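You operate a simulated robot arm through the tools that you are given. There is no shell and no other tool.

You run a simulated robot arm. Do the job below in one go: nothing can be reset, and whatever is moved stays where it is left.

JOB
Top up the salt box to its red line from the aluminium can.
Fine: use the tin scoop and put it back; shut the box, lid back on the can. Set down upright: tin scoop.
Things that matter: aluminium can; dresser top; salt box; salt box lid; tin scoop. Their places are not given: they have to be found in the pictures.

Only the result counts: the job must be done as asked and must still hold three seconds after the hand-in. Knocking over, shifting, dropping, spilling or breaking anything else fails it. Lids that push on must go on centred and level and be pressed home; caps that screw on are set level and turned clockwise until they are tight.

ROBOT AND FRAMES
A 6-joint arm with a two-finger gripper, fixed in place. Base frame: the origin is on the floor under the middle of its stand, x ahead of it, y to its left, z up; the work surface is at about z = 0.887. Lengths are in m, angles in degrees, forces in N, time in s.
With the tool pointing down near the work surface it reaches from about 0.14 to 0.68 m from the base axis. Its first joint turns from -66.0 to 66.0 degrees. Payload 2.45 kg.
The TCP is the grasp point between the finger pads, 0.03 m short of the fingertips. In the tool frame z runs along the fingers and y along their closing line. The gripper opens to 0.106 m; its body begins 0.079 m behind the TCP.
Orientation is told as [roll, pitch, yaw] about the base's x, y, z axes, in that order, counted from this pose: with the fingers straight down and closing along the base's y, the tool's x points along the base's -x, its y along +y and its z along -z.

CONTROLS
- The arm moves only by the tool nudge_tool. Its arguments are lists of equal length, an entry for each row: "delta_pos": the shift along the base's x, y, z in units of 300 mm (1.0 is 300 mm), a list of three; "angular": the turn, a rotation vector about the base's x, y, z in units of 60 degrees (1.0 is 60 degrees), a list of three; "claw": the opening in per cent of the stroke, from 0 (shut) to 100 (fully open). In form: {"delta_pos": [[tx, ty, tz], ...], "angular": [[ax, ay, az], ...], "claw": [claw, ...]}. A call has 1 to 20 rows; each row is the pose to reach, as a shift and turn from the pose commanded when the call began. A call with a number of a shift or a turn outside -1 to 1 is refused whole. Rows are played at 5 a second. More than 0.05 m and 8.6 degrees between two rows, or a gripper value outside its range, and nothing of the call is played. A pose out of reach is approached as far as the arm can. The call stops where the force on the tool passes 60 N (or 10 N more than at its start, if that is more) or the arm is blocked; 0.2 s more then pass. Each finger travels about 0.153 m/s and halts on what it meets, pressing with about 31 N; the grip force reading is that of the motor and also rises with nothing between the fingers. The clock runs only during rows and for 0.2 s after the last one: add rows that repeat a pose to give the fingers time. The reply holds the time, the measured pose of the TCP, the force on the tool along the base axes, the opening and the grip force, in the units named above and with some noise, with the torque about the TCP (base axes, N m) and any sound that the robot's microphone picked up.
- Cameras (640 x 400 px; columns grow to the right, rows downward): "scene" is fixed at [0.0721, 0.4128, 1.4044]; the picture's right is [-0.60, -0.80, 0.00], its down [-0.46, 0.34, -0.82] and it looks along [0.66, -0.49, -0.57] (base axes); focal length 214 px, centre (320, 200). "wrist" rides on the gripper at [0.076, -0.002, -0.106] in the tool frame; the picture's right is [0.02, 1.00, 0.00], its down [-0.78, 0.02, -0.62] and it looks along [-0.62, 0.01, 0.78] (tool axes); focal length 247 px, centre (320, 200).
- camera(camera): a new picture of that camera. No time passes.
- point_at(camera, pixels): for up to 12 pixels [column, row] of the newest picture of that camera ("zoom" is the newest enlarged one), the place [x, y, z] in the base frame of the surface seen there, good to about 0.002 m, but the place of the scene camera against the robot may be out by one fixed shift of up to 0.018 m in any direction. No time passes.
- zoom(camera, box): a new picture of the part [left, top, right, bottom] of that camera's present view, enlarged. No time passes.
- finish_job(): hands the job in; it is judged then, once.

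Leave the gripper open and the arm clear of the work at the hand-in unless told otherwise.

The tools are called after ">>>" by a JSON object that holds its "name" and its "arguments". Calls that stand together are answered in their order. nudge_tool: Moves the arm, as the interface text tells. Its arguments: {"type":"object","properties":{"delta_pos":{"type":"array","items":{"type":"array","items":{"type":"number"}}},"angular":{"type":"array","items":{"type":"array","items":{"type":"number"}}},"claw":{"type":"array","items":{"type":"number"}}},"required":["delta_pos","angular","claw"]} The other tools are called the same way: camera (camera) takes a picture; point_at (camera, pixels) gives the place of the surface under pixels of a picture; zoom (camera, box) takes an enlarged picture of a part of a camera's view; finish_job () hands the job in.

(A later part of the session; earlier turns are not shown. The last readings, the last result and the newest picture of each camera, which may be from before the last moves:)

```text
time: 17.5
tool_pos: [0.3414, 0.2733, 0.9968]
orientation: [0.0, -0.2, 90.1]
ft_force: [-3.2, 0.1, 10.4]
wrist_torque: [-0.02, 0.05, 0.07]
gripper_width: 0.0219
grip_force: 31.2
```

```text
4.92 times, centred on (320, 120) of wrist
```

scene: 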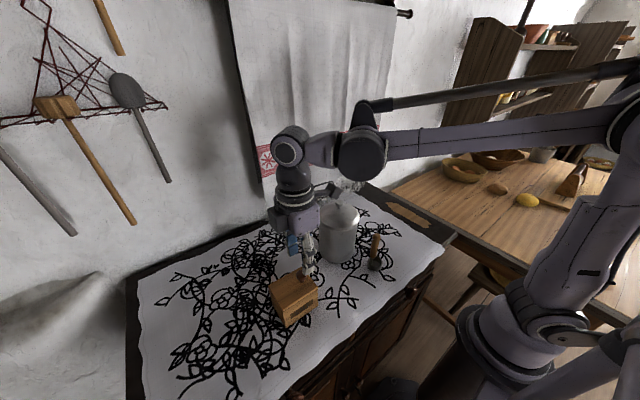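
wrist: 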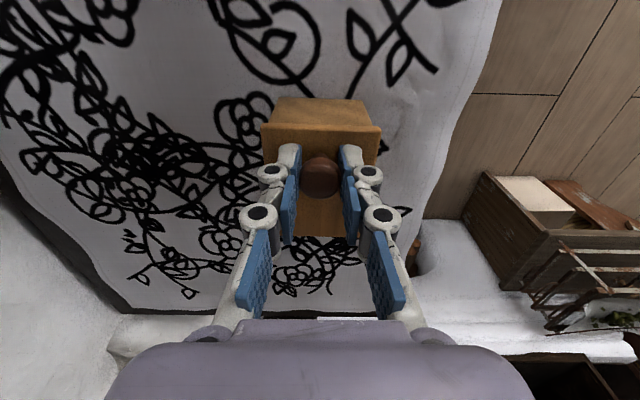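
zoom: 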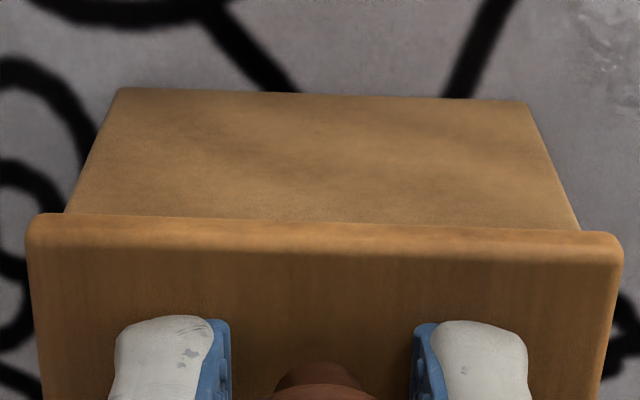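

The lid does slide towards −y: its edge is at 0.2535 while the body face stays at 0.258. I'll keep drawing it −y, easing the press slightly as the knob nears the box edge.

>>> {"name": "nudge_tool", "arguments": {"delta_pos": [[0, -0.006, 0], [0, -0.012, 0], [0, -0.018, 0], [0, -0.024, 0], [0, -0.03, 0], [0, -0.036, 0], [0, -0.042, 0], [0, -0.048, 0], [0, -0.048, 0]], "angular": [[0, 0, 0], [0, 0, 0], [0, 0, 0], [0, 0, 0], [0, 0, 0], [0, 0, 0], [0, 0, 0], [0, 0, 0], [0, 0, 0]], "claw": [5, 5, 5, 5, 5, 5, 5, 5, 5]}}

>>> {"name": "camera", "arguments": {"camera": "wrist"}}

>>> {"name": "zoom", "arguments": {"camera": "scene", "box": [264, 258, 328, 334]}}

>>> {"name": "point_at", "arguments": {"camera": "wrist", "pixels": [[320, 132], [320, 120], [320, 118], [320, 110], [264, 130], [376, 132], [320, 225]]}}

```text
time: 19.5
tool_pos: [0.3419, 0.2592, 0.9976]
orientation: [-0.1, -0.2, 90.1]
ft_force: [-12.4, 0.5, 27.4]
wrist_torque: [0.07, 0.22, 0.29]
gripper_width: 0.022
grip_force: 31.0
```

```text
taken
```

wrist: 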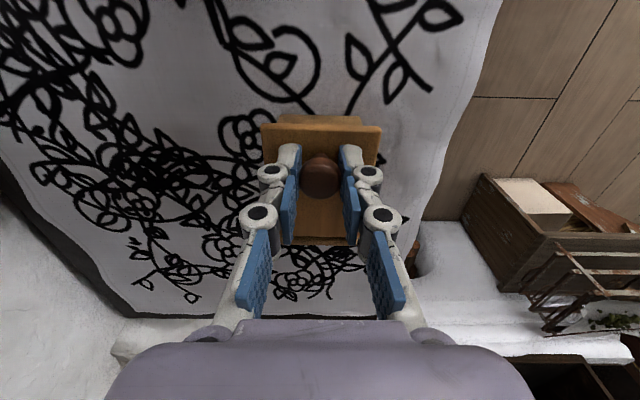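

```text
5.26 times, centred on (296, 296) of scene
```

zoom: 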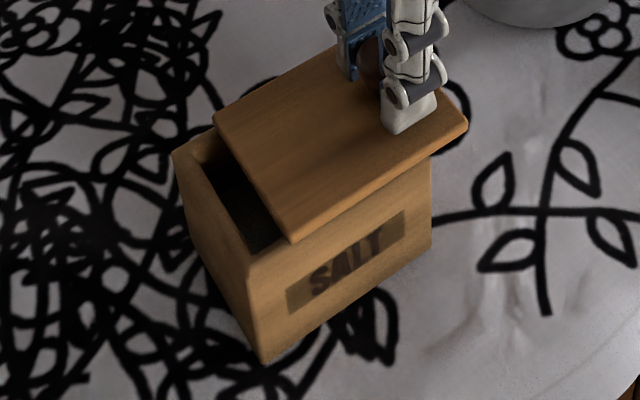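

```text
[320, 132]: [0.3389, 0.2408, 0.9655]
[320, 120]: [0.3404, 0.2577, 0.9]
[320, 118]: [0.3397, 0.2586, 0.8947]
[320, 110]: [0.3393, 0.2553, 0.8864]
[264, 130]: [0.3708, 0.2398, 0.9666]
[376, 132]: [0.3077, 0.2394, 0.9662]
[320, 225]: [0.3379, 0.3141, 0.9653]
```

The lid is sliding open nicely, but downward force grew to 27 N and side force to −12 N. I'll relieve both, raising about 0.9 mm and shifting −x about 1.5 mm, and check.

>>> {"name": "nudge_tool", "arguments": {"delta_pos": [[-0.002, 0, 0.0015], [-0.004, 0, 0.003], [-0.005, 0, 0.0035], [-0.005, 0, 0.0035]], "angular": [[0, 0, 0], [0, 0, 0], [0, 0, 0], [0, 0, 0]], "claw": [5, 5, 5, 5]}}

```text
time: 20.5
tool_pos: [0.3398, 0.2596, 0.9962]
orientation: [0.1, -0.2, 90.0]
ft_force: [0.5, 0.6, -0.7]
wrist_torque: [-0.31, -0.01, -0.03]
gripper_width: 0.0219
grip_force: 31.1
```

The forces are near zero now. I'll continue −y another 15 mm without pressing and verify that the body stays put.

>>> {"name": "nudge_tool", "arguments": {"delta_pos": [[0, -0.006, 0], [0, -0.012, 0], [0, -0.018, 0], [0, -0.024, 0], [0, -0.03, 0], [0, -0.036, 0], [0, -0.042, 0], [0, -0.05, 0], [0, -0.05, 0]], "angular": [[0, 0, 0], [0, 0, 0], [0, 0, 0], [0, 0, 0], [0, 0, 0], [0, 0, 0], [0, 0, 0], [0, 0, 0], [0, 0, 0]], "claw": [5, 5, 5, 5, 5, 5, 5, 5, 5]}}

>>> {"name": "camera", "arguments": {"camera": "wrist"}}

>>> {"name": "zoom", "arguments": {"camera": "scene", "box": [264, 248, 338, 334]}}

>>> {"name": "point_at", "arguments": {"camera": "wrist", "pixels": [[320, 132], [320, 225], [264, 130], [376, 132], [320, 127], [320, 124], [320, 121]]}}

```text
time: 22.5
tool_pos: [0.3403, 0.2453, 0.9963]
orientation: [0.0, -0.2, 90.2]
ft_force: [0.0, -0.4, 0.5]
wrist_torque: [-0.34, -0.01, 0.03]
gripper_width: 0.0221
grip_force: 31.1
```

```text
taken
```

wrist: 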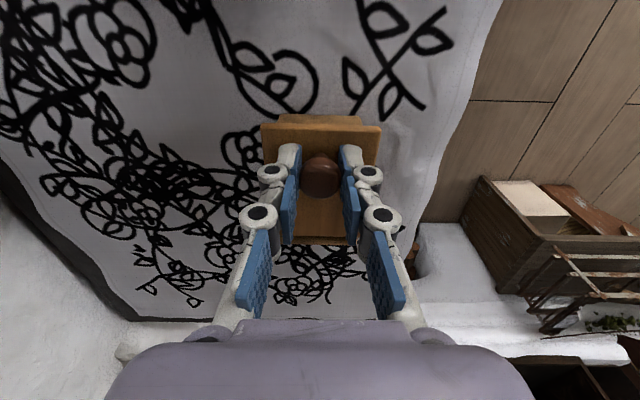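

```text
4.65 times, centred on (301, 291) of scene
```

zoom: 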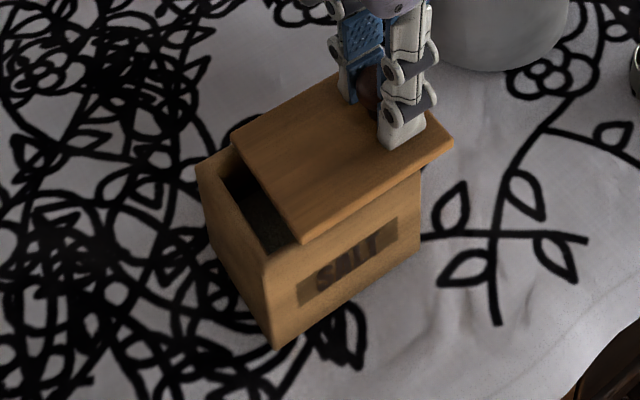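

```text
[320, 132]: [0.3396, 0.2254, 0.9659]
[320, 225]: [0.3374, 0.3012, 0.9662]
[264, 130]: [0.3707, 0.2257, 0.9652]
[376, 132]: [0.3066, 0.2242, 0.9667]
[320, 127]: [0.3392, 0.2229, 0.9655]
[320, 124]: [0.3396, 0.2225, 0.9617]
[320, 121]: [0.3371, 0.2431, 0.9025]
```

This time the body was dragged along, with its −y face now at about y 0.243. The rigid grip was twisting the lid (torque −0.34) and making it bind. I'll release, rise, and instead push the knob from its +y side with closed fingers so no twist binds it.

>>> {"name": "nudge_tool", "arguments": {"delta_pos": [[0, 0, 0], [0, 0, 0], [0, 0, 0.05], [0, 0, 0.1], [0, 0, 0.15], [0, 0, 0.15]], "angular": [[0, 0, 0], [0, 0, 0], [0, 0, 0], [0, 0, 0], [0, 0, 0], [0, 0, 0]], "claw": [40, 42, 42, 42, 42, 42]}}

>>> {"name": "camera", "arguments": {"camera": "wrist"}}

>>> {"name": "camera", "arguments": {"camera": "scene"}}

```text
time: 23.9
tool_pos: [0.3391, 0.2447, 1.0431]
orientation: [0.0, -0.2, 90.1]
ft_force: [-0.5, -0.2, -0.3]
wrist_torque: [-0.04, 0.0, -0.01]
gripper_width: 0.0446
grip_force: 0.0
```

```text
taken
```

wrist: 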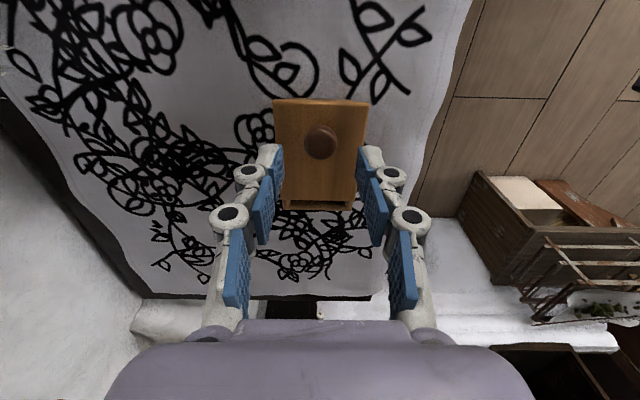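

```text
taken
```

scene: 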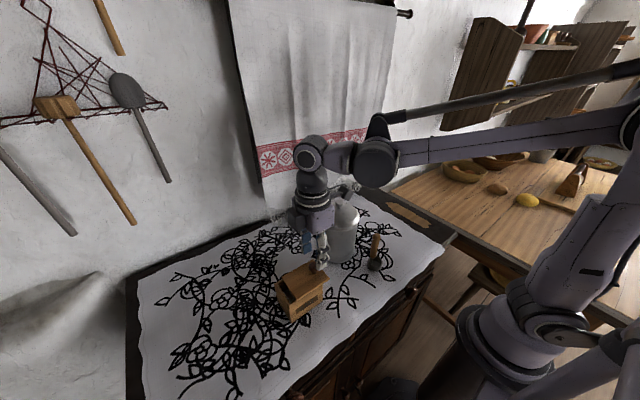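

I'll measure the lid and body with nothing touching them.

>>> {"name": "zoom", "arguments": {"camera": "wrist", "box": [255, 85, 385, 220]}}

>>> {"name": "zoom", "arguments": {"camera": "scene", "box": [264, 248, 338, 334]}}

>>> {"name": "point_at", "arguments": {"camera": "wrist", "pixels": [[320, 100], [320, 104], [320, 193], [320, 198], [320, 204], [320, 208], [288, 206], [353, 206], [320, 142], [308, 140], [334, 142]]}}

```text
2.96 times, centred on (320, 152) of wrist
```

zoom: 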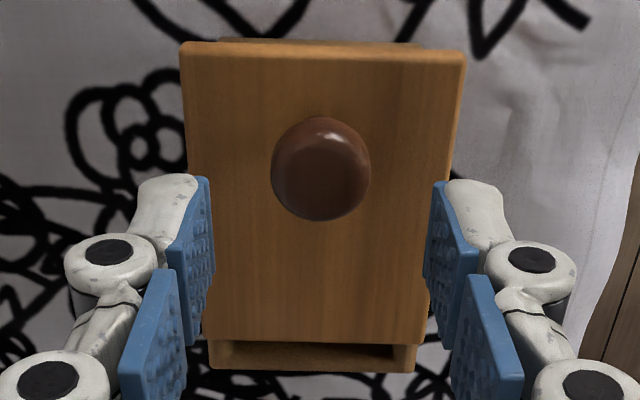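

```text
4.65 times, centred on (301, 291) of scene
```

zoom: 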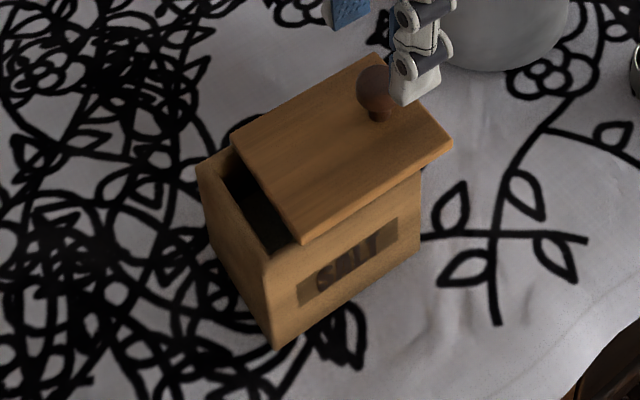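

```text
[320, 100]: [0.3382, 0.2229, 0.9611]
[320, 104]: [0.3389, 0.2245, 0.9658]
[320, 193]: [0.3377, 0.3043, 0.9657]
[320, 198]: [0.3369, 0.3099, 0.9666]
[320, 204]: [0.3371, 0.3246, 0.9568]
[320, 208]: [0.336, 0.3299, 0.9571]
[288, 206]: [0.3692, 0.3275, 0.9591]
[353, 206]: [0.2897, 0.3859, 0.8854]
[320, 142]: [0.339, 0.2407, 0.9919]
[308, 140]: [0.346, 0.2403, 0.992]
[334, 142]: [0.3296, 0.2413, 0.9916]
```

The lid plate is 6 mm thick on top of the rim, with the knob centre at (0.338, 0.2445). I'll move +y 30 mm, close the fingers and lower them behind the knob, tips about 3.5 mm above the lid.

>>> {"name": "nudge_tool", "arguments": {"delta_pos": [[0, 0.05, 0], [0, 0.1, 0], [0, 0.1, 0], [0, 0.1, -0.05], [0, 0.1, -0.1], [0, 0.1, -0.145], [0, 0.1, -0.145]], "angular": [[0, 0, 0], [0, 0, 0], [0, 0, 0], [0, 0, 0], [0, 0, 0], [0, 0, 0], [0, 0, 0]], "claw": [20, 0, 0, 0, 0, 0, 0]}}

>>> {"name": "camera", "arguments": {"camera": "wrist"}}

```text
time: 25.5
tool_pos: [0.3391, 0.2744, 0.9988]
orientation: [0.1, -0.3, 90.1]
ft_force: [-0.1, 0.3, -0.9]
wrist_torque: [-0.01, -0.04, 0.02]
gripper_width: 0.0
grip_force: 28.5
```

```text
taken
```

wrist: 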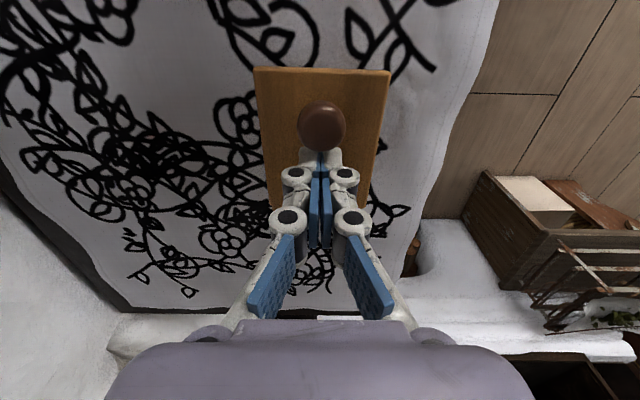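

The closed fingers are just behind the knob. I'll push −y slowly by about 16 mm, which should move the lid alone roughly 8 mm.

>>> {"name": "nudge_tool", "arguments": {"delta_pos": [[0, -0.01, 0], [0, -0.02, 0], [0, -0.027, 0], [0, -0.034, 0], [0, -0.041, 0], [0, -0.048, 0], [0, -0.055, 0], [0, -0.055, 0]], "angular": [[0, 0, 0], [0, 0, 0], [0, 0, 0], [0, 0, 0], [0, 0, 0], [0, 0, 0], [0, 0, 0], [0, 0, 0]], "claw": [0, 0, 0, 0, 0, 0, 0, 0]}}

>>> {"name": "camera", "arguments": {"camera": "wrist"}}

>>> {"name": "zoom", "arguments": {"camera": "scene", "box": [264, 248, 338, 334]}}

```text
time: 27.3
tool_pos: [0.3405, 0.2587, 0.9987]
orientation: [0.0, -0.2, 90.0]
ft_force: [0.6, 0.3, -0.4]
wrist_torque: [0.0, 0.0, 0.02]
gripper_width: 0.0002
grip_force: 28.9
```

```text
taken
```

wrist: 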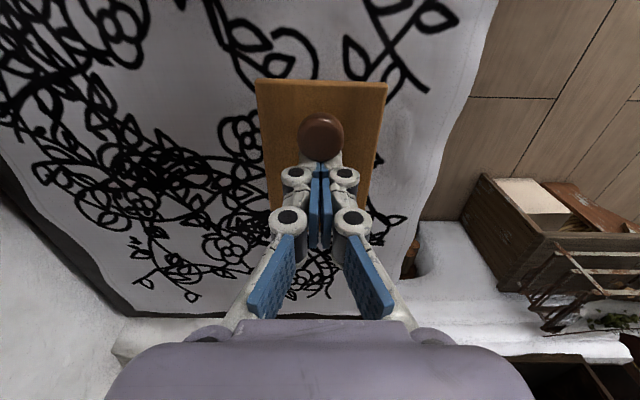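

```text
4.65 times, centred on (301, 291) of scene
```

zoom: 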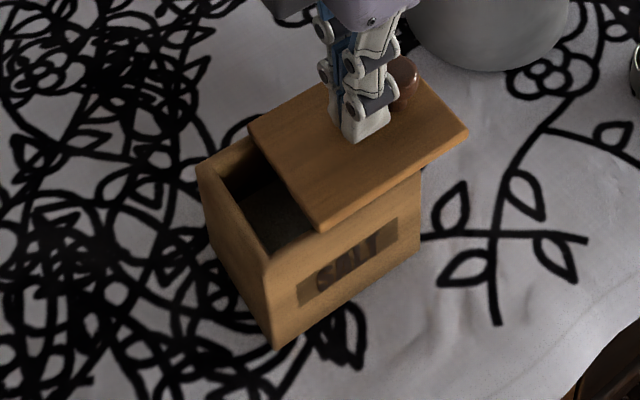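

The lid now slides on its own with almost no force and the body stays still. I'll push a further 24 mm.

>>> {"name": "nudge_tool", "arguments": {"delta_pos": [[0, -0.01, 0], [0, -0.02, 0], [0, -0.03, 0], [0, -0.04, 0], [0, -0.05, 0], [0, -0.06, 0], [0, -0.07, 0], [0, -0.08, 0], [0, -0.08, 0]], "angular": [[0, 0, 0], [0, 0, 0], [0, 0, 0], [0, 0, 0], [0, 0, 0], [0, 0, 0], [0, 0, 0], [0, 0, 0], [0, 0, 0]], "claw": [0, 0, 0, 0, 0, 0, 0, 0, 0]}}

>>> {"name": "zoom", "arguments": {"camera": "scene", "box": [264, 248, 348, 334]}}

>>> {"name": "camera", "arguments": {"camera": "wrist"}}

```text
time: 29.3
tool_pos: [0.3379, 0.234, 0.9983]
orientation: [0.0, -0.2, 90.1]
ft_force: [0.0, -0.1, 0.0]
wrist_torque: [0.02, -0.01, -0.02]
gripper_width: 0.0002
grip_force: 29.2
```

```text
4.65 times, centred on (306, 291) of scene
```

zoom: 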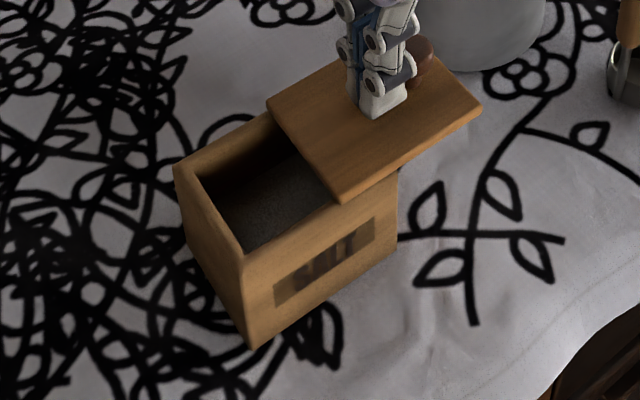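

```text
taken
```

wrist: 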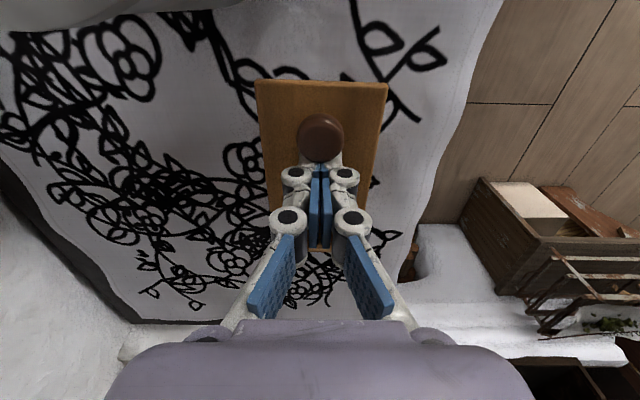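

Working well: the lid has moved about half and salt is visible inside. I'll measure the opening.

>>> {"name": "point_at", "arguments": {"camera": "scene", "pixels": [[309, 286], [300, 285], [289, 293], [300, 290], [297, 302], [308, 295], [315, 290]]}}

>>> {"name": "zoom", "arguments": {"camera": "scene", "box": [284, 258, 316, 304]}}

```text
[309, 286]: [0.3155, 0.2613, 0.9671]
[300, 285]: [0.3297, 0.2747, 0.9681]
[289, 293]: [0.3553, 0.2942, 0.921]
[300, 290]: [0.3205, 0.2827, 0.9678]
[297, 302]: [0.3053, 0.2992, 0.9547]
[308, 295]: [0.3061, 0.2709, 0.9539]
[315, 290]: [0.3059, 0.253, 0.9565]
```

```text
8.70 times, centred on (300, 281) of scene
```

zoom: 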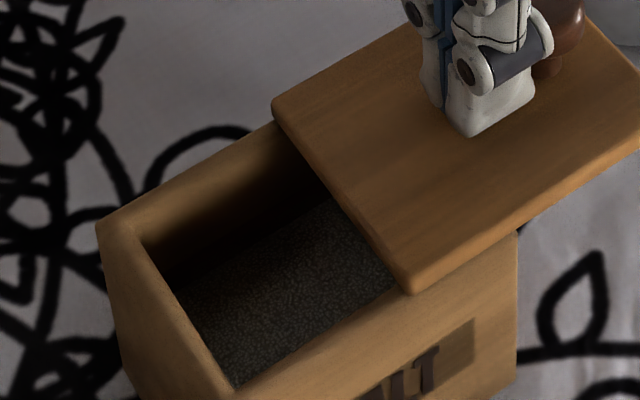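

The opening is about 48 mm × 53 mm, with salt at around z 0.92 inside, which is enough to pour into. I'll back off the knob, rise, and look inside for the red line.

>>> {"name": "nudge_tool", "arguments": {"delta_pos": [[0, 0.015, 0], [0, 0.03, 0.03], [0, 0.03, 0.12], [0, 0, 0.25], [0, -0.05, 0.4], [0, -0.1, 0.5], [0, -0.1, 0.5]], "angular": [[0, 0, 0], [0, 0, 0], [0, 0, 0], [0, 0, 0], [0, 0, 0], [0, 0, 0], [0, 0, 0]], "claw": [0, 0, 0, 40, 80, 100, 100]}}

>>> {"name": "camera", "arguments": {"camera": "wrist"}}

>>> {"name": "camera", "arguments": {"camera": "scene"}}

```text
time: 30.9
tool_pos: [0.3404, 0.2027, 1.1484]
orientation: [0.0, -0.2, 90.1]
ft_force: [-0.2, -0.1, 0.1]
wrist_torque: [0.01, -0.02, -0.01]
gripper_width: 0.1061
grip_force: 0.0
```

```text
taken
```

wrist: 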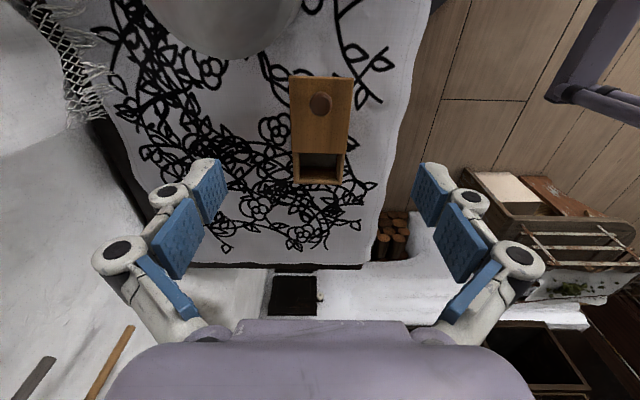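

```text
taken
```

scene: 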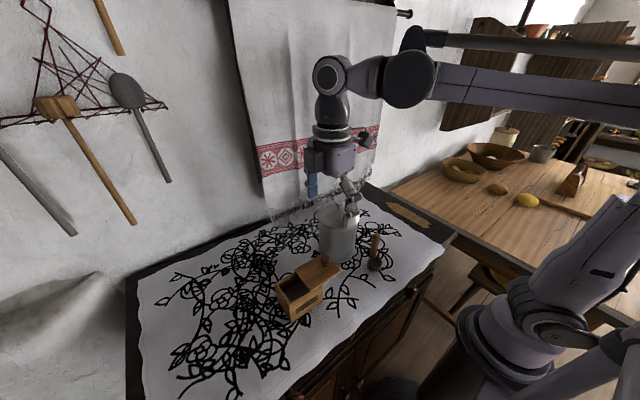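

I'll zoom into the box opening from both cameras to look for the red line.

>>> {"name": "zoom", "arguments": {"camera": "wrist", "box": [282, 140, 358, 192]}}

>>> {"name": "zoom", "arguments": {"camera": "scene", "box": [270, 255, 346, 325]}}

>>> {"name": "point_at", "arguments": {"camera": "wrist", "pixels": [[320, 160], [320, 165], [320, 170], [320, 176], [320, 182], [320, 152], [295, 180], [343, 180], [290, 80], [352, 80], [320, 100]]}}

```text
7.69 times, centred on (320, 166) of wrist
```

zoom: 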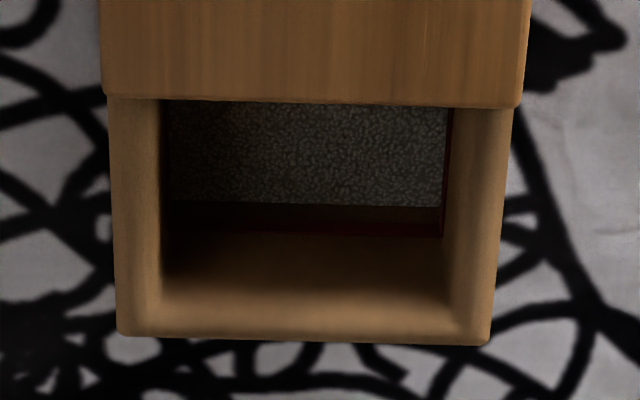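

```text
5.71 times, centred on (308, 290) of scene
```

zoom: 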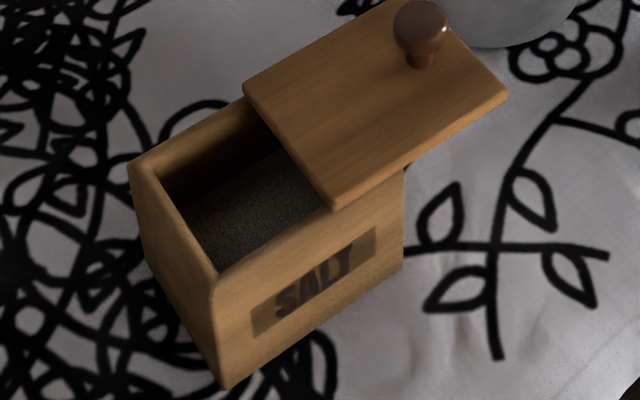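

```text
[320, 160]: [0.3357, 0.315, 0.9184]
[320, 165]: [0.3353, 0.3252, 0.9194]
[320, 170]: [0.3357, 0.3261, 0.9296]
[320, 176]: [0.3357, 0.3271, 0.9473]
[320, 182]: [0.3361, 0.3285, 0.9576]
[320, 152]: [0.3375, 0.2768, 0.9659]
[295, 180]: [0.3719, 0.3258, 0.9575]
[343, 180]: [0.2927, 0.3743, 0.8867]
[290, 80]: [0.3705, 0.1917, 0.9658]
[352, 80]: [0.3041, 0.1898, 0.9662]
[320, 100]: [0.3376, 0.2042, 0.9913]
```

I can see a dark red band on the inner walls just above the salt, around zoom rows 205–236. I'll zoom in closer and measure it.

>>> {"name": "zoom", "arguments": {"camera": "wrist", "box": [298, 150, 342, 178]}}

>>> {"name": "point_at", "arguments": {"camera": "zoom", "pixels": [[300, 180], [300, 200], [300, 215], [300, 230], [300, 245], [300, 260], [300, 275], [300, 290], [300, 310], [500, 220], [510, 250], [300, 100]]}}

```text
14.29 times, centred on (320, 164) of wrist
```

zoom: 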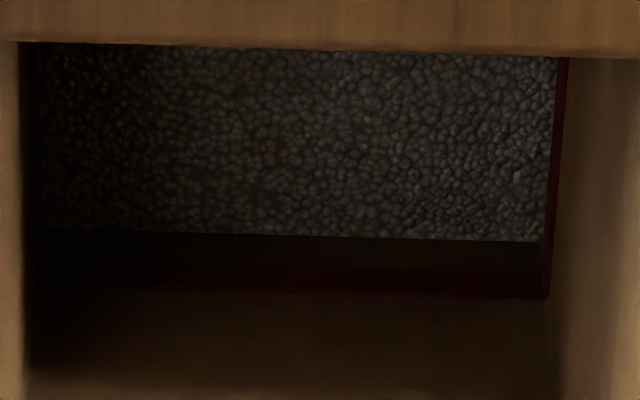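

```text
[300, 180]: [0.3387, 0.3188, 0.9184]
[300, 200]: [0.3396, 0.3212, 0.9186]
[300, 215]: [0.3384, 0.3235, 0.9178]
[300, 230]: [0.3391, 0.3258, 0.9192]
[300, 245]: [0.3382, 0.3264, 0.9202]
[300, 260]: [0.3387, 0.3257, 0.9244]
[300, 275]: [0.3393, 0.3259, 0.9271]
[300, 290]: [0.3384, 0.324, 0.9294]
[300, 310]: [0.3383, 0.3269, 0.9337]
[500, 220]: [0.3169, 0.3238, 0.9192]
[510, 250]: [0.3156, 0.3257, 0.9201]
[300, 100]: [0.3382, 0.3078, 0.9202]
```

The salt surface is at z ≈ 0.9185 and the red line at about z 0.926–0.930. It needs roughly 9 mm over about 40 cm², or around 35 mL. Now I'll turn back towards yaw 0 and look at the scoop and can.

>>> {"name": "nudge_tool", "arguments": {"delta_pos": [[-0.04, -0.05, 0], [-0.08, -0.1, 0], [-0.12, -0.16, 0], [-0.16, -0.22, 0], [-0.2, -0.29, 0], [-0.24, -0.35, 0], [-0.267, -0.376, 0], [-0.267, -0.376, 0]], "angular": [[0, 0, -0.125], [0, 0, -0.25], [0, 0, -0.375], [0, 0, -0.5], [0, 0, -0.625], [0, 0, -0.75], [0, 0, -0.875], [0, 0, -0.875]], "claw": [100, 100, 100, 100, 100, 100, 100, 100]}}

>>> {"name": "nudge_tool", "arguments": {"delta_pos": [[0, 0, 0], [0, 0, 0], [0, 0, 0], [0, 0, 0], [0, 0, 0], [0, 0, 0]], "angular": [[0, 0, -0.125], [0, 0, -0.25], [0, 0, -0.375], [0, 0, -0.5], [0, 0, -0.625], [0, 0, -0.625]], "claw": [100, 100, 100, 100, 100, 100]}}

>>> {"name": "camera", "arguments": {"camera": "wrist"}}

```text
time: 32.7
tool_pos: [0.2593, 0.0914, 1.1489]
orientation: [0.0, -0.2, 37.5]
ft_force: [0.2, -0.5, 0.6]
wrist_torque: [-0.02, -0.04, 0.02]
gripper_width: 0.1061
grip_force: 0.0
```

```text
time: 34.1
tool_pos: [0.2594, 0.0904, 1.1485]
orientation: [0.0, -0.2, 0.0]
ft_force: [-0.2, 0.3, -1.0]
wrist_torque: [0.0, -0.03, -0.02]
gripper_width: 0.1063
grip_force: 0.1
```

```text
taken
```

wrist: 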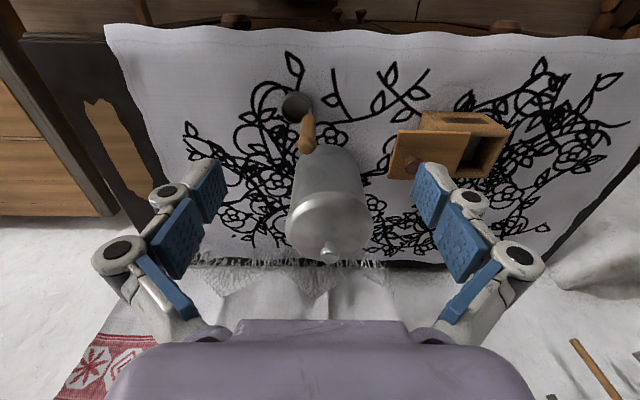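

>>> {"name": "zoom", "arguments": {"camera": "wrist", "box": [270, 80, 350, 160]}}

>>> {"name": "point_at", "arguments": {"camera": "wrist", "pixels": [[307, 142], [307, 130], [308, 120], [309, 114], [296, 92], [283, 104], [296, 105], [305, 96], [330, 252], [330, 192], [290, 220], [370, 215]]}}

>>> {"name": "zoom", "arguments": {"camera": "wrist", "box": [270, 140, 390, 280]}}

```text
5.00 times, centred on (310, 120) of wrist
```

zoom: 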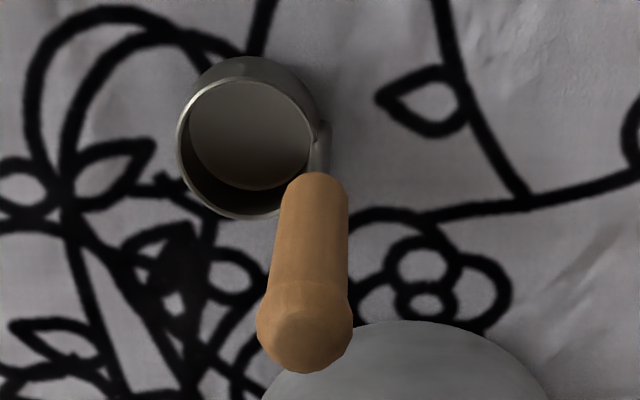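

```text
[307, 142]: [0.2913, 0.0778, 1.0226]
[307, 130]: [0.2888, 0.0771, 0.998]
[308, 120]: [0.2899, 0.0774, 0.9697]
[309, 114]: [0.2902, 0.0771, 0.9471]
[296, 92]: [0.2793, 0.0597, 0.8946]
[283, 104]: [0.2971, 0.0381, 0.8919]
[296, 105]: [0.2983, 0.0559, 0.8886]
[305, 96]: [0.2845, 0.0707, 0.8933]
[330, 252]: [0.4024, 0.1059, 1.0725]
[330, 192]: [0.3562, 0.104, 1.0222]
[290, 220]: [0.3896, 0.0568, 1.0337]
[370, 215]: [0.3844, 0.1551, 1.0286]
```

```text
2.86 times, centred on (330, 210) of wrist
```

zoom: 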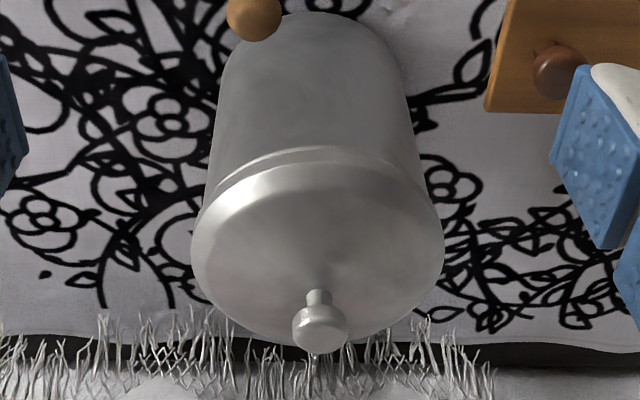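

The scoop's handle stands at about (0.295, 0.077) and its cup is centred near y 0.056. I'll zoom again and measure the cup rim.

>>> {"name": "zoom", "arguments": {"camera": "wrist", "box": [276, 84, 326, 154]}}

>>> {"name": "point_at", "arguments": {"camera": "zoom", "pixels": [[179, 100], [243, 18], [250, 45], [290, 70], [200, 150], [230, 176], [255, 100], [320, 110], [330, 120], [300, 330], [345, 300], [270, 300]]}}

```text
5.71 times, centred on (301, 119) of wrist
```

zoom: 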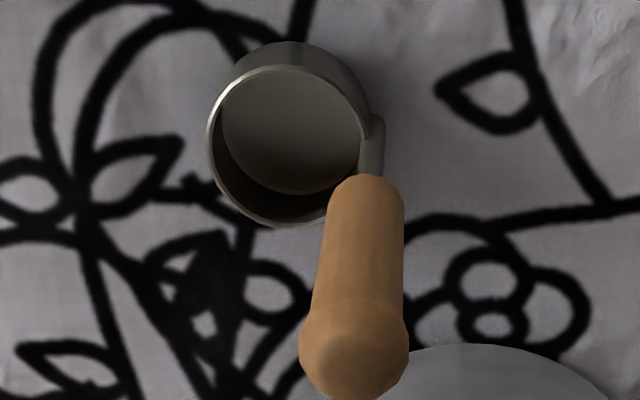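

```text
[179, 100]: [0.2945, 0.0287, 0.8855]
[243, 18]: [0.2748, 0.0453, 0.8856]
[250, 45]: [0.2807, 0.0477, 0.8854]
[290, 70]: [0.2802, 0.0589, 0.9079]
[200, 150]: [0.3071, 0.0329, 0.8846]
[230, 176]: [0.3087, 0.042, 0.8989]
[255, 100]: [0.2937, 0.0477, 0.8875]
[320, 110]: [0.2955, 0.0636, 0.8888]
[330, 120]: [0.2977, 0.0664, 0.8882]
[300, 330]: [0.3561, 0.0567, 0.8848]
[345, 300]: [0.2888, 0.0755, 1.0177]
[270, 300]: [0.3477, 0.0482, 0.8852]
```

>>> {"name": "point_at", "arguments": {"camera": "zoom", "pixels": [[290, 66], [211, 140], [212, 150], [280, 225], [270, 222], [240, 205], [366, 120], [375, 150], [290, 45], [352, 340], [352, 200], [352, 260]]}}

>>> {"name": "zoom", "arguments": {"camera": "scene", "box": [358, 226, 394, 276]}}

>>> {"name": "point_at", "arguments": {"camera": "zoom", "pixels": [[320, 100], [315, 200], [280, 320], [330, 300], [360, 310], [330, 380]]}}

```text
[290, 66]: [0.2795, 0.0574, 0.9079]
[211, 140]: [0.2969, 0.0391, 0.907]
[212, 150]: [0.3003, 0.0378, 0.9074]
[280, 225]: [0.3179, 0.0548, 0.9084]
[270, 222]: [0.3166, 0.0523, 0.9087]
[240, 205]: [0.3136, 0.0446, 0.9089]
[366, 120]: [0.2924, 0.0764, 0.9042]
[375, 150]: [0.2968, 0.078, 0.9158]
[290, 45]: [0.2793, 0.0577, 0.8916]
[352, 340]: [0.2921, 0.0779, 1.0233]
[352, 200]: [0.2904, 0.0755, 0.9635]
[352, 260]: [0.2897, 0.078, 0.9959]
```

```text
8.00 times, centred on (376, 251) of scene
```

zoom: 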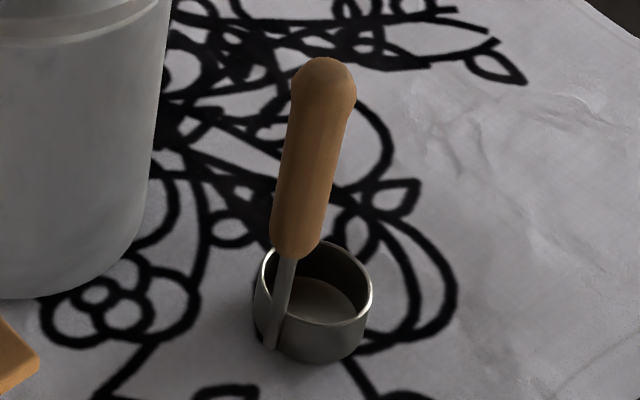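

```text
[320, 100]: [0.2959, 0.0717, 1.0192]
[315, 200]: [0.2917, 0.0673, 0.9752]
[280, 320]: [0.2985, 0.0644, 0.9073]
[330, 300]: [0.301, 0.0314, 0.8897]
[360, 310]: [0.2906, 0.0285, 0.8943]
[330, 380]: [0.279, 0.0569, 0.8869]
```

The cup is about 38 mm across and 20 mm deep, roughly 20 mL, with its rim at z 0.908. The handle is vertical at about (0.2975, 0.0775), reaching z 1.027. Next I need free space for the can lid, so I'll probe the cloth and dresser extents.

>>> {"name": "point_at", "arguments": {"camera": "wrist", "pixels": [[400, 240], [480, 150], [560, 200], [450, 262], [390, 262], [540, 240], [120, 40], [200, 180], [180, 215], [250, 250], [620, 60], [400, 90]]}}

>>> {"name": "point_at", "arguments": {"camera": "scene", "pixels": [[280, 225], [250, 245], [230, 260], [270, 245], [290, 240], [340, 370], [200, 300], [240, 290], [360, 200], [400, 250], [150, 285]]}}

```text
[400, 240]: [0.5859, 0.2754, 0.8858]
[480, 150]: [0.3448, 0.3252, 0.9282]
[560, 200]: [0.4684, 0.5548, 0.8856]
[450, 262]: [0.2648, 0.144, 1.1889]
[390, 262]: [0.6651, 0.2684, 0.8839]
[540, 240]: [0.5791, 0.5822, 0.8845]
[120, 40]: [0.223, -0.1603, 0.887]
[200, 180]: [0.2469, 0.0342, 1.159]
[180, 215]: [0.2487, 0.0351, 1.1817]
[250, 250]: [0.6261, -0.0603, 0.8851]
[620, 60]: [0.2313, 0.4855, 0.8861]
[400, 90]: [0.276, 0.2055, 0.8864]
```

```text
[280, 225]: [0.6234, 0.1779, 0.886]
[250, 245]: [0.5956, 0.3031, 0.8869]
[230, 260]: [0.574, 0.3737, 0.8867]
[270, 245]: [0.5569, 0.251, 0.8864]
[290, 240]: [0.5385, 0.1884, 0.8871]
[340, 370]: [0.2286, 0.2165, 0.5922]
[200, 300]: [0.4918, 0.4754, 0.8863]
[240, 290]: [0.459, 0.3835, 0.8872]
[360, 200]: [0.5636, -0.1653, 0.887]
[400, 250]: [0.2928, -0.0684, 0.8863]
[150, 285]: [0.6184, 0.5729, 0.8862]
```

There's plenty of room, so I'll set the can lid down near (0.50, 0.22). I'll move above the can knob with the gripper half open and check alignment.

>>> {"name": "nudge_tool", "arguments": {"delta_pos": [[0.1, 0.01, 0], [0.2, 0.02, 0], [0.3, 0.035, 0], [0.4, 0.045, 0], [0.49, 0.054, 0], [0.49, 0.054, -0.04], [0.49, 0.054, -0.04]], "angular": [[0, 0, 0], [0, 0, 0], [0, 0, 0], [0, 0, 0], [0, 0, 0], [0, 0, 0], [0, 0, 0]], "claw": [80, 60, 45, 45, 45, 45, 45]}}

>>> {"name": "camera", "arguments": {"camera": "wrist"}}

```text
time: 35.7
tool_pos: [0.4068, 0.1077, 1.1375]
orientation: [0.0, -0.2, 0.2]
ft_force: [-0.2, 0.3, 0.0]
wrist_torque: [0.0, 0.01, 0.0]
gripper_width: 0.0477
grip_force: 0.0
```

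```text
taken
```

wrist: 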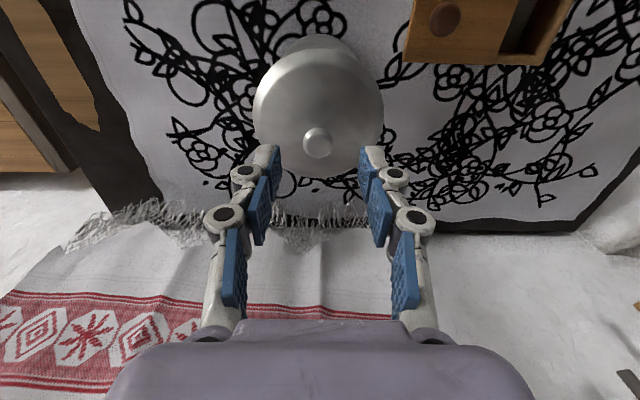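

>>> {"name": "zoom", "arguments": {"camera": "wrist", "box": [240, 30, 400, 190]}}

>>> {"name": "point_at", "arguments": {"camera": "wrist", "pixels": [[317, 134], [317, 142], [317, 150], [305, 142], [330, 142], [317, 120], [317, 100], [317, 60], [262, 100], [378, 100], [290, 160], [345, 165]]}}

```text
2.50 times, centred on (320, 110) of wrist
```

zoom: 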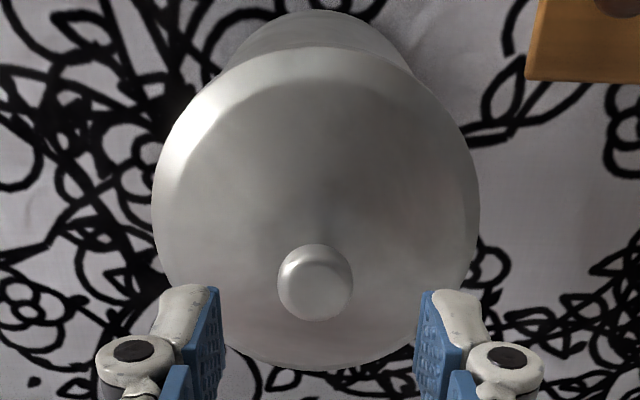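

```text
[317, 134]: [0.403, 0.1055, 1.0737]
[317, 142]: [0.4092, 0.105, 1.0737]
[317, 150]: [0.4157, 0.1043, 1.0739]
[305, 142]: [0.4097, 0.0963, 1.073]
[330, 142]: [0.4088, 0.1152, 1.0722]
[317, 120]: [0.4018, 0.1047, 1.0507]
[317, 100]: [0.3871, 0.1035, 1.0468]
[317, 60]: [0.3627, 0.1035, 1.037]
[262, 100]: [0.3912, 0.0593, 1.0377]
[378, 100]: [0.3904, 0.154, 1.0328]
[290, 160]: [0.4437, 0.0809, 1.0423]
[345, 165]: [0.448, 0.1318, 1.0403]
```

The knob centre is (0.409, 0.1055), top at 1.0737, with the dome apex near 1.052. I'll descend so the tips sit at z ≈ 1.057, then close.

>>> {"name": "nudge_tool", "arguments": {"delta_pos": [[0.007, -0.006, -0.05], [0.007, -0.006, -0.1], [0.007, -0.006, -0.14], [0.007, -0.006, -0.168], [0.007, -0.006, -0.168], [0.007, -0.006, -0.168], [0.007, -0.006, -0.168], [0.007, -0.006, -0.168]], "angular": [[0, 0, 0], [0, 0, 0], [0, 0, 0], [0, 0, 0], [0, 0, 0], [0, 0, 0], [0, 0, 0], [0, 0, 0]], "claw": [45, 45, 45, 45, 30, 12, 5, 5]}}

>>> {"name": "camera", "arguments": {"camera": "wrist"}}

```text
time: 37.5
tool_pos: [0.4092, 0.1047, 1.0874]
orientation: [0.1, -0.1, 0.1]
ft_force: [0.0, 0.3, -0.4]
wrist_torque: [-0.03, 0.0, -0.01]
gripper_width: 0.0215
grip_force: 31.2
heard: snap
```

```text
taken
```

wrist: 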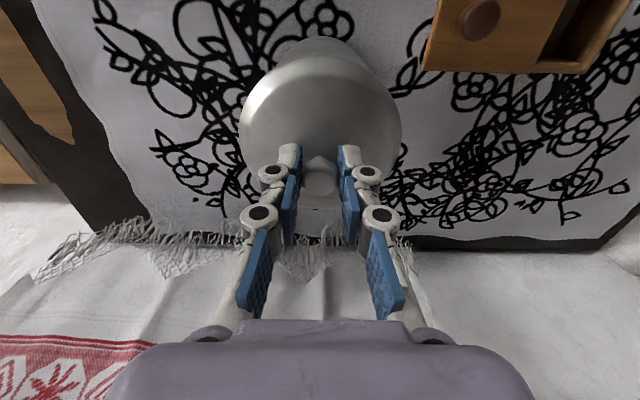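

I heard a snap while closing, possibly the lid popping loose. I'll zoom in to check before lifting.

>>> {"name": "zoom", "arguments": {"camera": "wrist", "box": [230, 30, 410, 220]}}

>>> {"name": "zoom", "arguments": {"camera": "scene", "box": [300, 190, 370, 270]}}

>>> {"name": "point_at", "arguments": {"camera": "wrist", "pixels": [[318, 178], [318, 130], [318, 100], [318, 70], [250, 110], [390, 110]]}}

```text
2.11 times, centred on (320, 125) of wrist
```

zoom: 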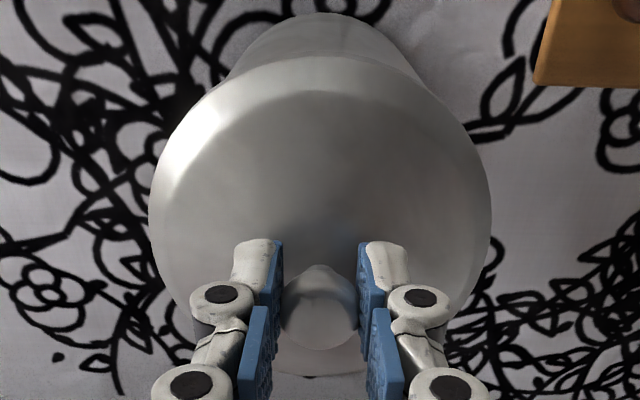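

```text
5.00 times, centred on (335, 230) of scene
```

zoom: 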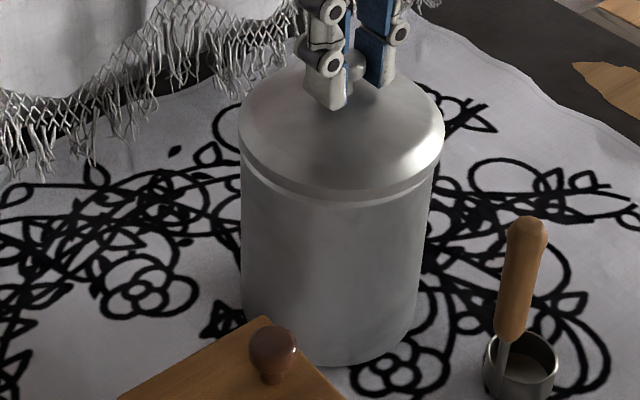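

```text
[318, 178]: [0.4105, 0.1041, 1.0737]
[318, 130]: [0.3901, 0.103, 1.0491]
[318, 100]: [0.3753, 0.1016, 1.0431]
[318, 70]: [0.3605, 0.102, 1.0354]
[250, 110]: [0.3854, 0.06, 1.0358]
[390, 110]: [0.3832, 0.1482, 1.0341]
```

Nothing looks damaged. I'll lift slowly by 10 mm and read the force.

>>> {"name": "nudge_tool", "arguments": {"delta_pos": [[0, 0, 0.006], [0, 0, 0.012], [0, 0, 0.02], [0, 0, 0.028], [0, 0, 0.034], [0, 0, 0.034]], "angular": [[0, 0, 0], [0, 0, 0], [0, 0, 0], [0, 0, 0], [0, 0, 0], [0, 0, 0]], "claw": [5, 5, 5, 5, 5, 5]}}

>>> {"name": "zoom", "arguments": {"camera": "scene", "box": [300, 190, 370, 270]}}

```text
time: 38.9
tool_pos: [0.4084, 0.1054, 1.0956]
orientation: [0.1, -0.2, 0.1]
ft_force: [0.1, 0.0, -1.1]
wrist_torque: [0.01, 0.01, 0.01]
gripper_width: 0.0212
grip_force: 31.0
```

```text
5.00 times, centred on (335, 230) of scene
```

zoom: 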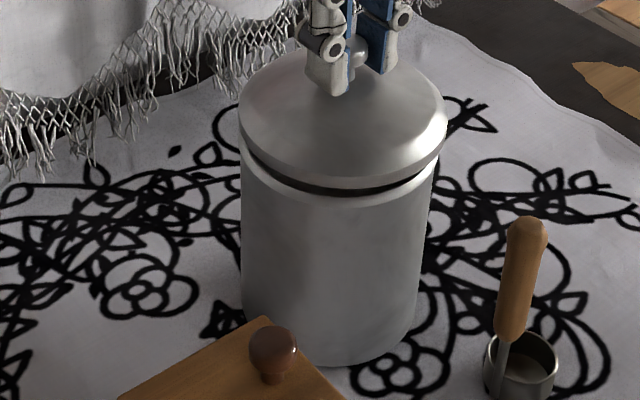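

The lid lifts free, weighing about 1.1 N. I'll raise it and carry it over to (0.50, 0.22).

>>> {"name": "nudge_tool", "arguments": {"delta_pos": [[0, 0, 0.1], [0, 0, 0.2], [0, 0, 0.25], [0.06, 0.076, 0.25], [0.12, 0.153, 0.25], [0.18, 0.229, 0.25], [0.24, 0.306, 0.25], [0.305, 0.382, 0.25], [0.305, 0.382, 0.15], [0.305, 0.382, 0.05], [0.305, 0.382, -0.05], [0.305, 0.382, -0.15], [0.305, 0.382, -0.25], [0.305, 0.382, -0.35], [0.305, 0.382, -0.4], [0.305, 0.382, -0.4]], "angular": [[0, 0, 0], [0, 0, 0], [0, 0, 0], [0, 0, 0], [0, 0, 0], [0, 0, 0], [0, 0, 0], [0, 0, 0], [0, 0, 0], [0, 0, 0], [0, 0, 0], [0, 0, 0], [0, 0, 0], [0, 0, 0], [0, 0, 0], [0, 0, 0]], "claw": [5, 5, 5, 5, 5, 5, 5, 5, 5, 5, 5, 5, 5, 5, 5, 5]}}

>>> {"name": "camera", "arguments": {"camera": "scene"}}

>>> {"name": "zoom", "arguments": {"camera": "scene", "box": [240, 190, 360, 280]}}

```text
time: 42.3
tool_pos: [0.5001, 0.2192, 0.9756]
orientation: [-0.1, -0.2, 0.1]
ft_force: [-0.9, -0.3, -0.8]
wrist_torque: [0.01, -0.05, 0.0]
gripper_width: 0.0213
grip_force: 30.9
```

```text
taken
```

scene: 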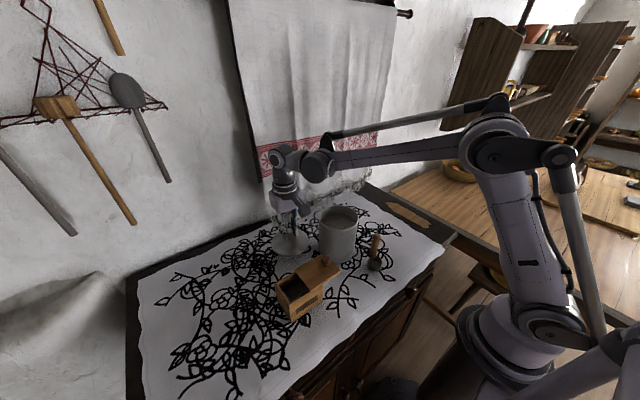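

```text
4.44 times, centred on (300, 235) of scene
```

zoom: 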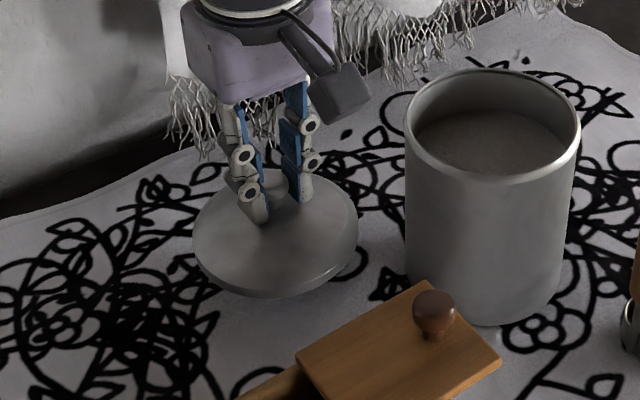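

The can is open and its salt is only about 2–3 cm below the rim. I'll lower the lid gently onto the cloth.

>>> {"name": "nudge_tool", "arguments": {"delta_pos": [[0, 0, -0.02], [0, 0, -0.035], [0, 0, -0.045], [0, 0, -0.05], [0, 0, -0.05]], "angular": [[0, 0, 0], [0, 0, 0], [0, 0, 0], [0, 0, 0], [0, 0, 0]], "claw": [5, 5, 5, 5, 5]}}

>>> {"name": "zoom", "arguments": {"camera": "scene", "box": [260, 210, 330, 260]}}

```text
time: 43.5
tool_pos: [0.5009, 0.2197, 0.9618]
orientation: [-0.1, -0.2, 0.1]
ft_force: [0.1, 0.6, -0.7]
wrist_torque: [-0.02, 0.03, -0.04]
gripper_width: 0.0211
grip_force: 31.1
```

```text
8.00 times, centred on (295, 235) of scene
```

zoom: 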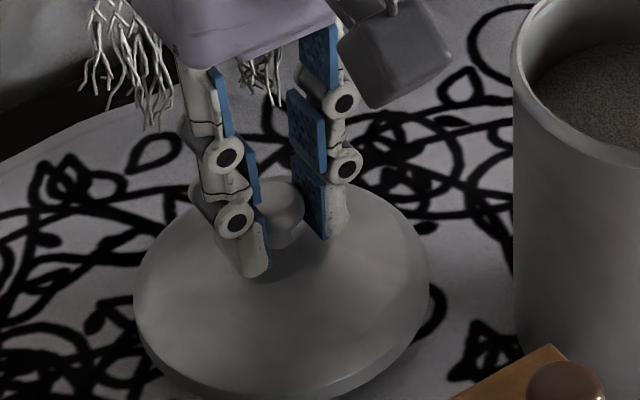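

Still in the air (Fz −0.7). I'll keep lowering in about 1 mm steps.

>>> {"name": "nudge_tool", "arguments": {"delta_pos": [[0, 0, -0.004], [0, 0, -0.008], [0, 0, -0.012], [0, 0, -0.016], [0, 0, -0.02], [0, 0, -0.024], [0, 0, -0.024]], "angular": [[0, 0, 0], [0, 0, 0], [0, 0, 0], [0, 0, 0], [0, 0, 0], [0, 0, 0], [0, 0, 0]], "claw": [5, 5, 5, 5, 5, 5, 5]}}

```text
time: 45.1
tool_pos: [0.5006, 0.2205, 0.9537]
orientation: [0.1, -0.1, 0.1]
ft_force: [-0.2, -0.5, -0.2]
wrist_torque: [-0.01, 0.03, 0.0]
gripper_width: 0.0213
grip_force: 30.8
```

>>> {"name": "nudge_tool", "arguments": {"delta_pos": [[0, 0, -0.003], [0, 0, -0.006], [0, 0, -0.009], [0, 0, -0.012], [0, 0, -0.015], [0, 0, -0.018], [0, 0, -0.018]], "angular": [[0, 0, 0], [0, 0, 0], [0, 0, 0], [0, 0, 0], [0, 0, 0], [0, 0, 0], [0, 0, 0]], "claw": [5, 5, 5, 5, 5, 5, 5]}}

>>> {"name": "zoom", "arguments": {"camera": "scene", "box": [260, 210, 330, 260]}}

```text
time: 46.7
tool_pos: [0.499, 0.2209, 0.9501]
orientation: [0.1, -0.3, 0.1]
ft_force: [2.3, 2.2, 22.3]
wrist_torque: [0.07, -0.09, -0.07]
gripper_width: 0.0209
grip_force: 31.1
```

```text
8.00 times, centred on (295, 235) of scene
```

zoom: 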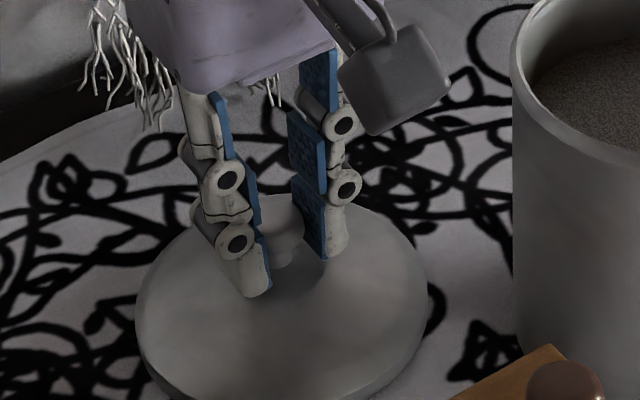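

The lid has touched down (22 N), with its bottom about 63 mm below the TCP. I'll relieve slightly, open, and rise clear.

>>> {"name": "nudge_tool", "arguments": {"delta_pos": [[0, 0, 0.003], [0, 0, 0.003], [0, 0, 0.003], [0, 0, 0.05], [0, 0, 0.12], [0, 0, 0.25], [0, 0, 0.4], [0, 0, 0.5], [0, 0, 0.5]], "angular": [[0, 0, 0], [0, 0, 0], [0, 0, 0], [0, 0, 0], [0, 0, 0], [0, 0, 0], [0, 0, 0], [0, 0, 0], [0, 0, 0]], "claw": [5, 30, 45, 45, 45, 45, 45, 45, 45]}}

>>> {"name": "camera", "arguments": {"camera": "wrist"}}

>>> {"name": "camera", "arguments": {"camera": "scene"}}

>>> {"name": "zoom", "arguments": {"camera": "scene", "box": [310, 195, 370, 245]}}

```text
time: 48.7
tool_pos: [0.4989, 0.2202, 1.098]
orientation: [0.0, -0.2, 0.1]
ft_force: [0.5, 0.5, -0.7]
wrist_torque: [-0.01, 0.0, 0.01]
gripper_width: 0.0477
grip_force: 0.0
```

```text
taken
```

wrist: 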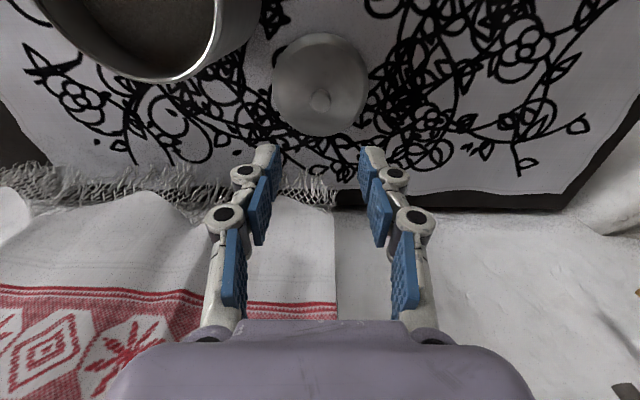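

```text
taken
```

scene: 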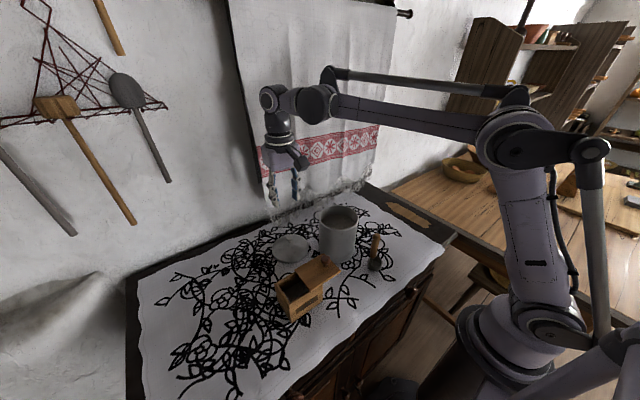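

```text
8.00 times, centred on (340, 220) of scene
```

zoom: 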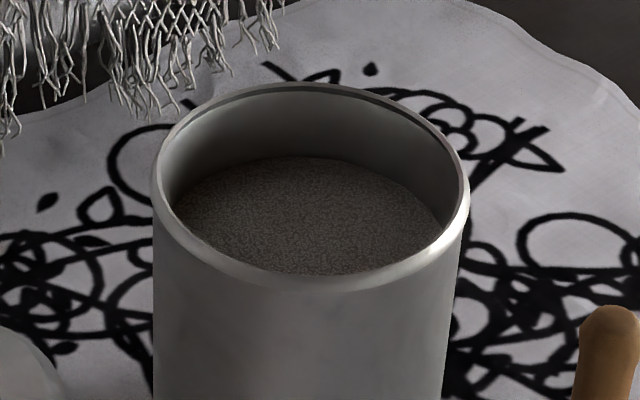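

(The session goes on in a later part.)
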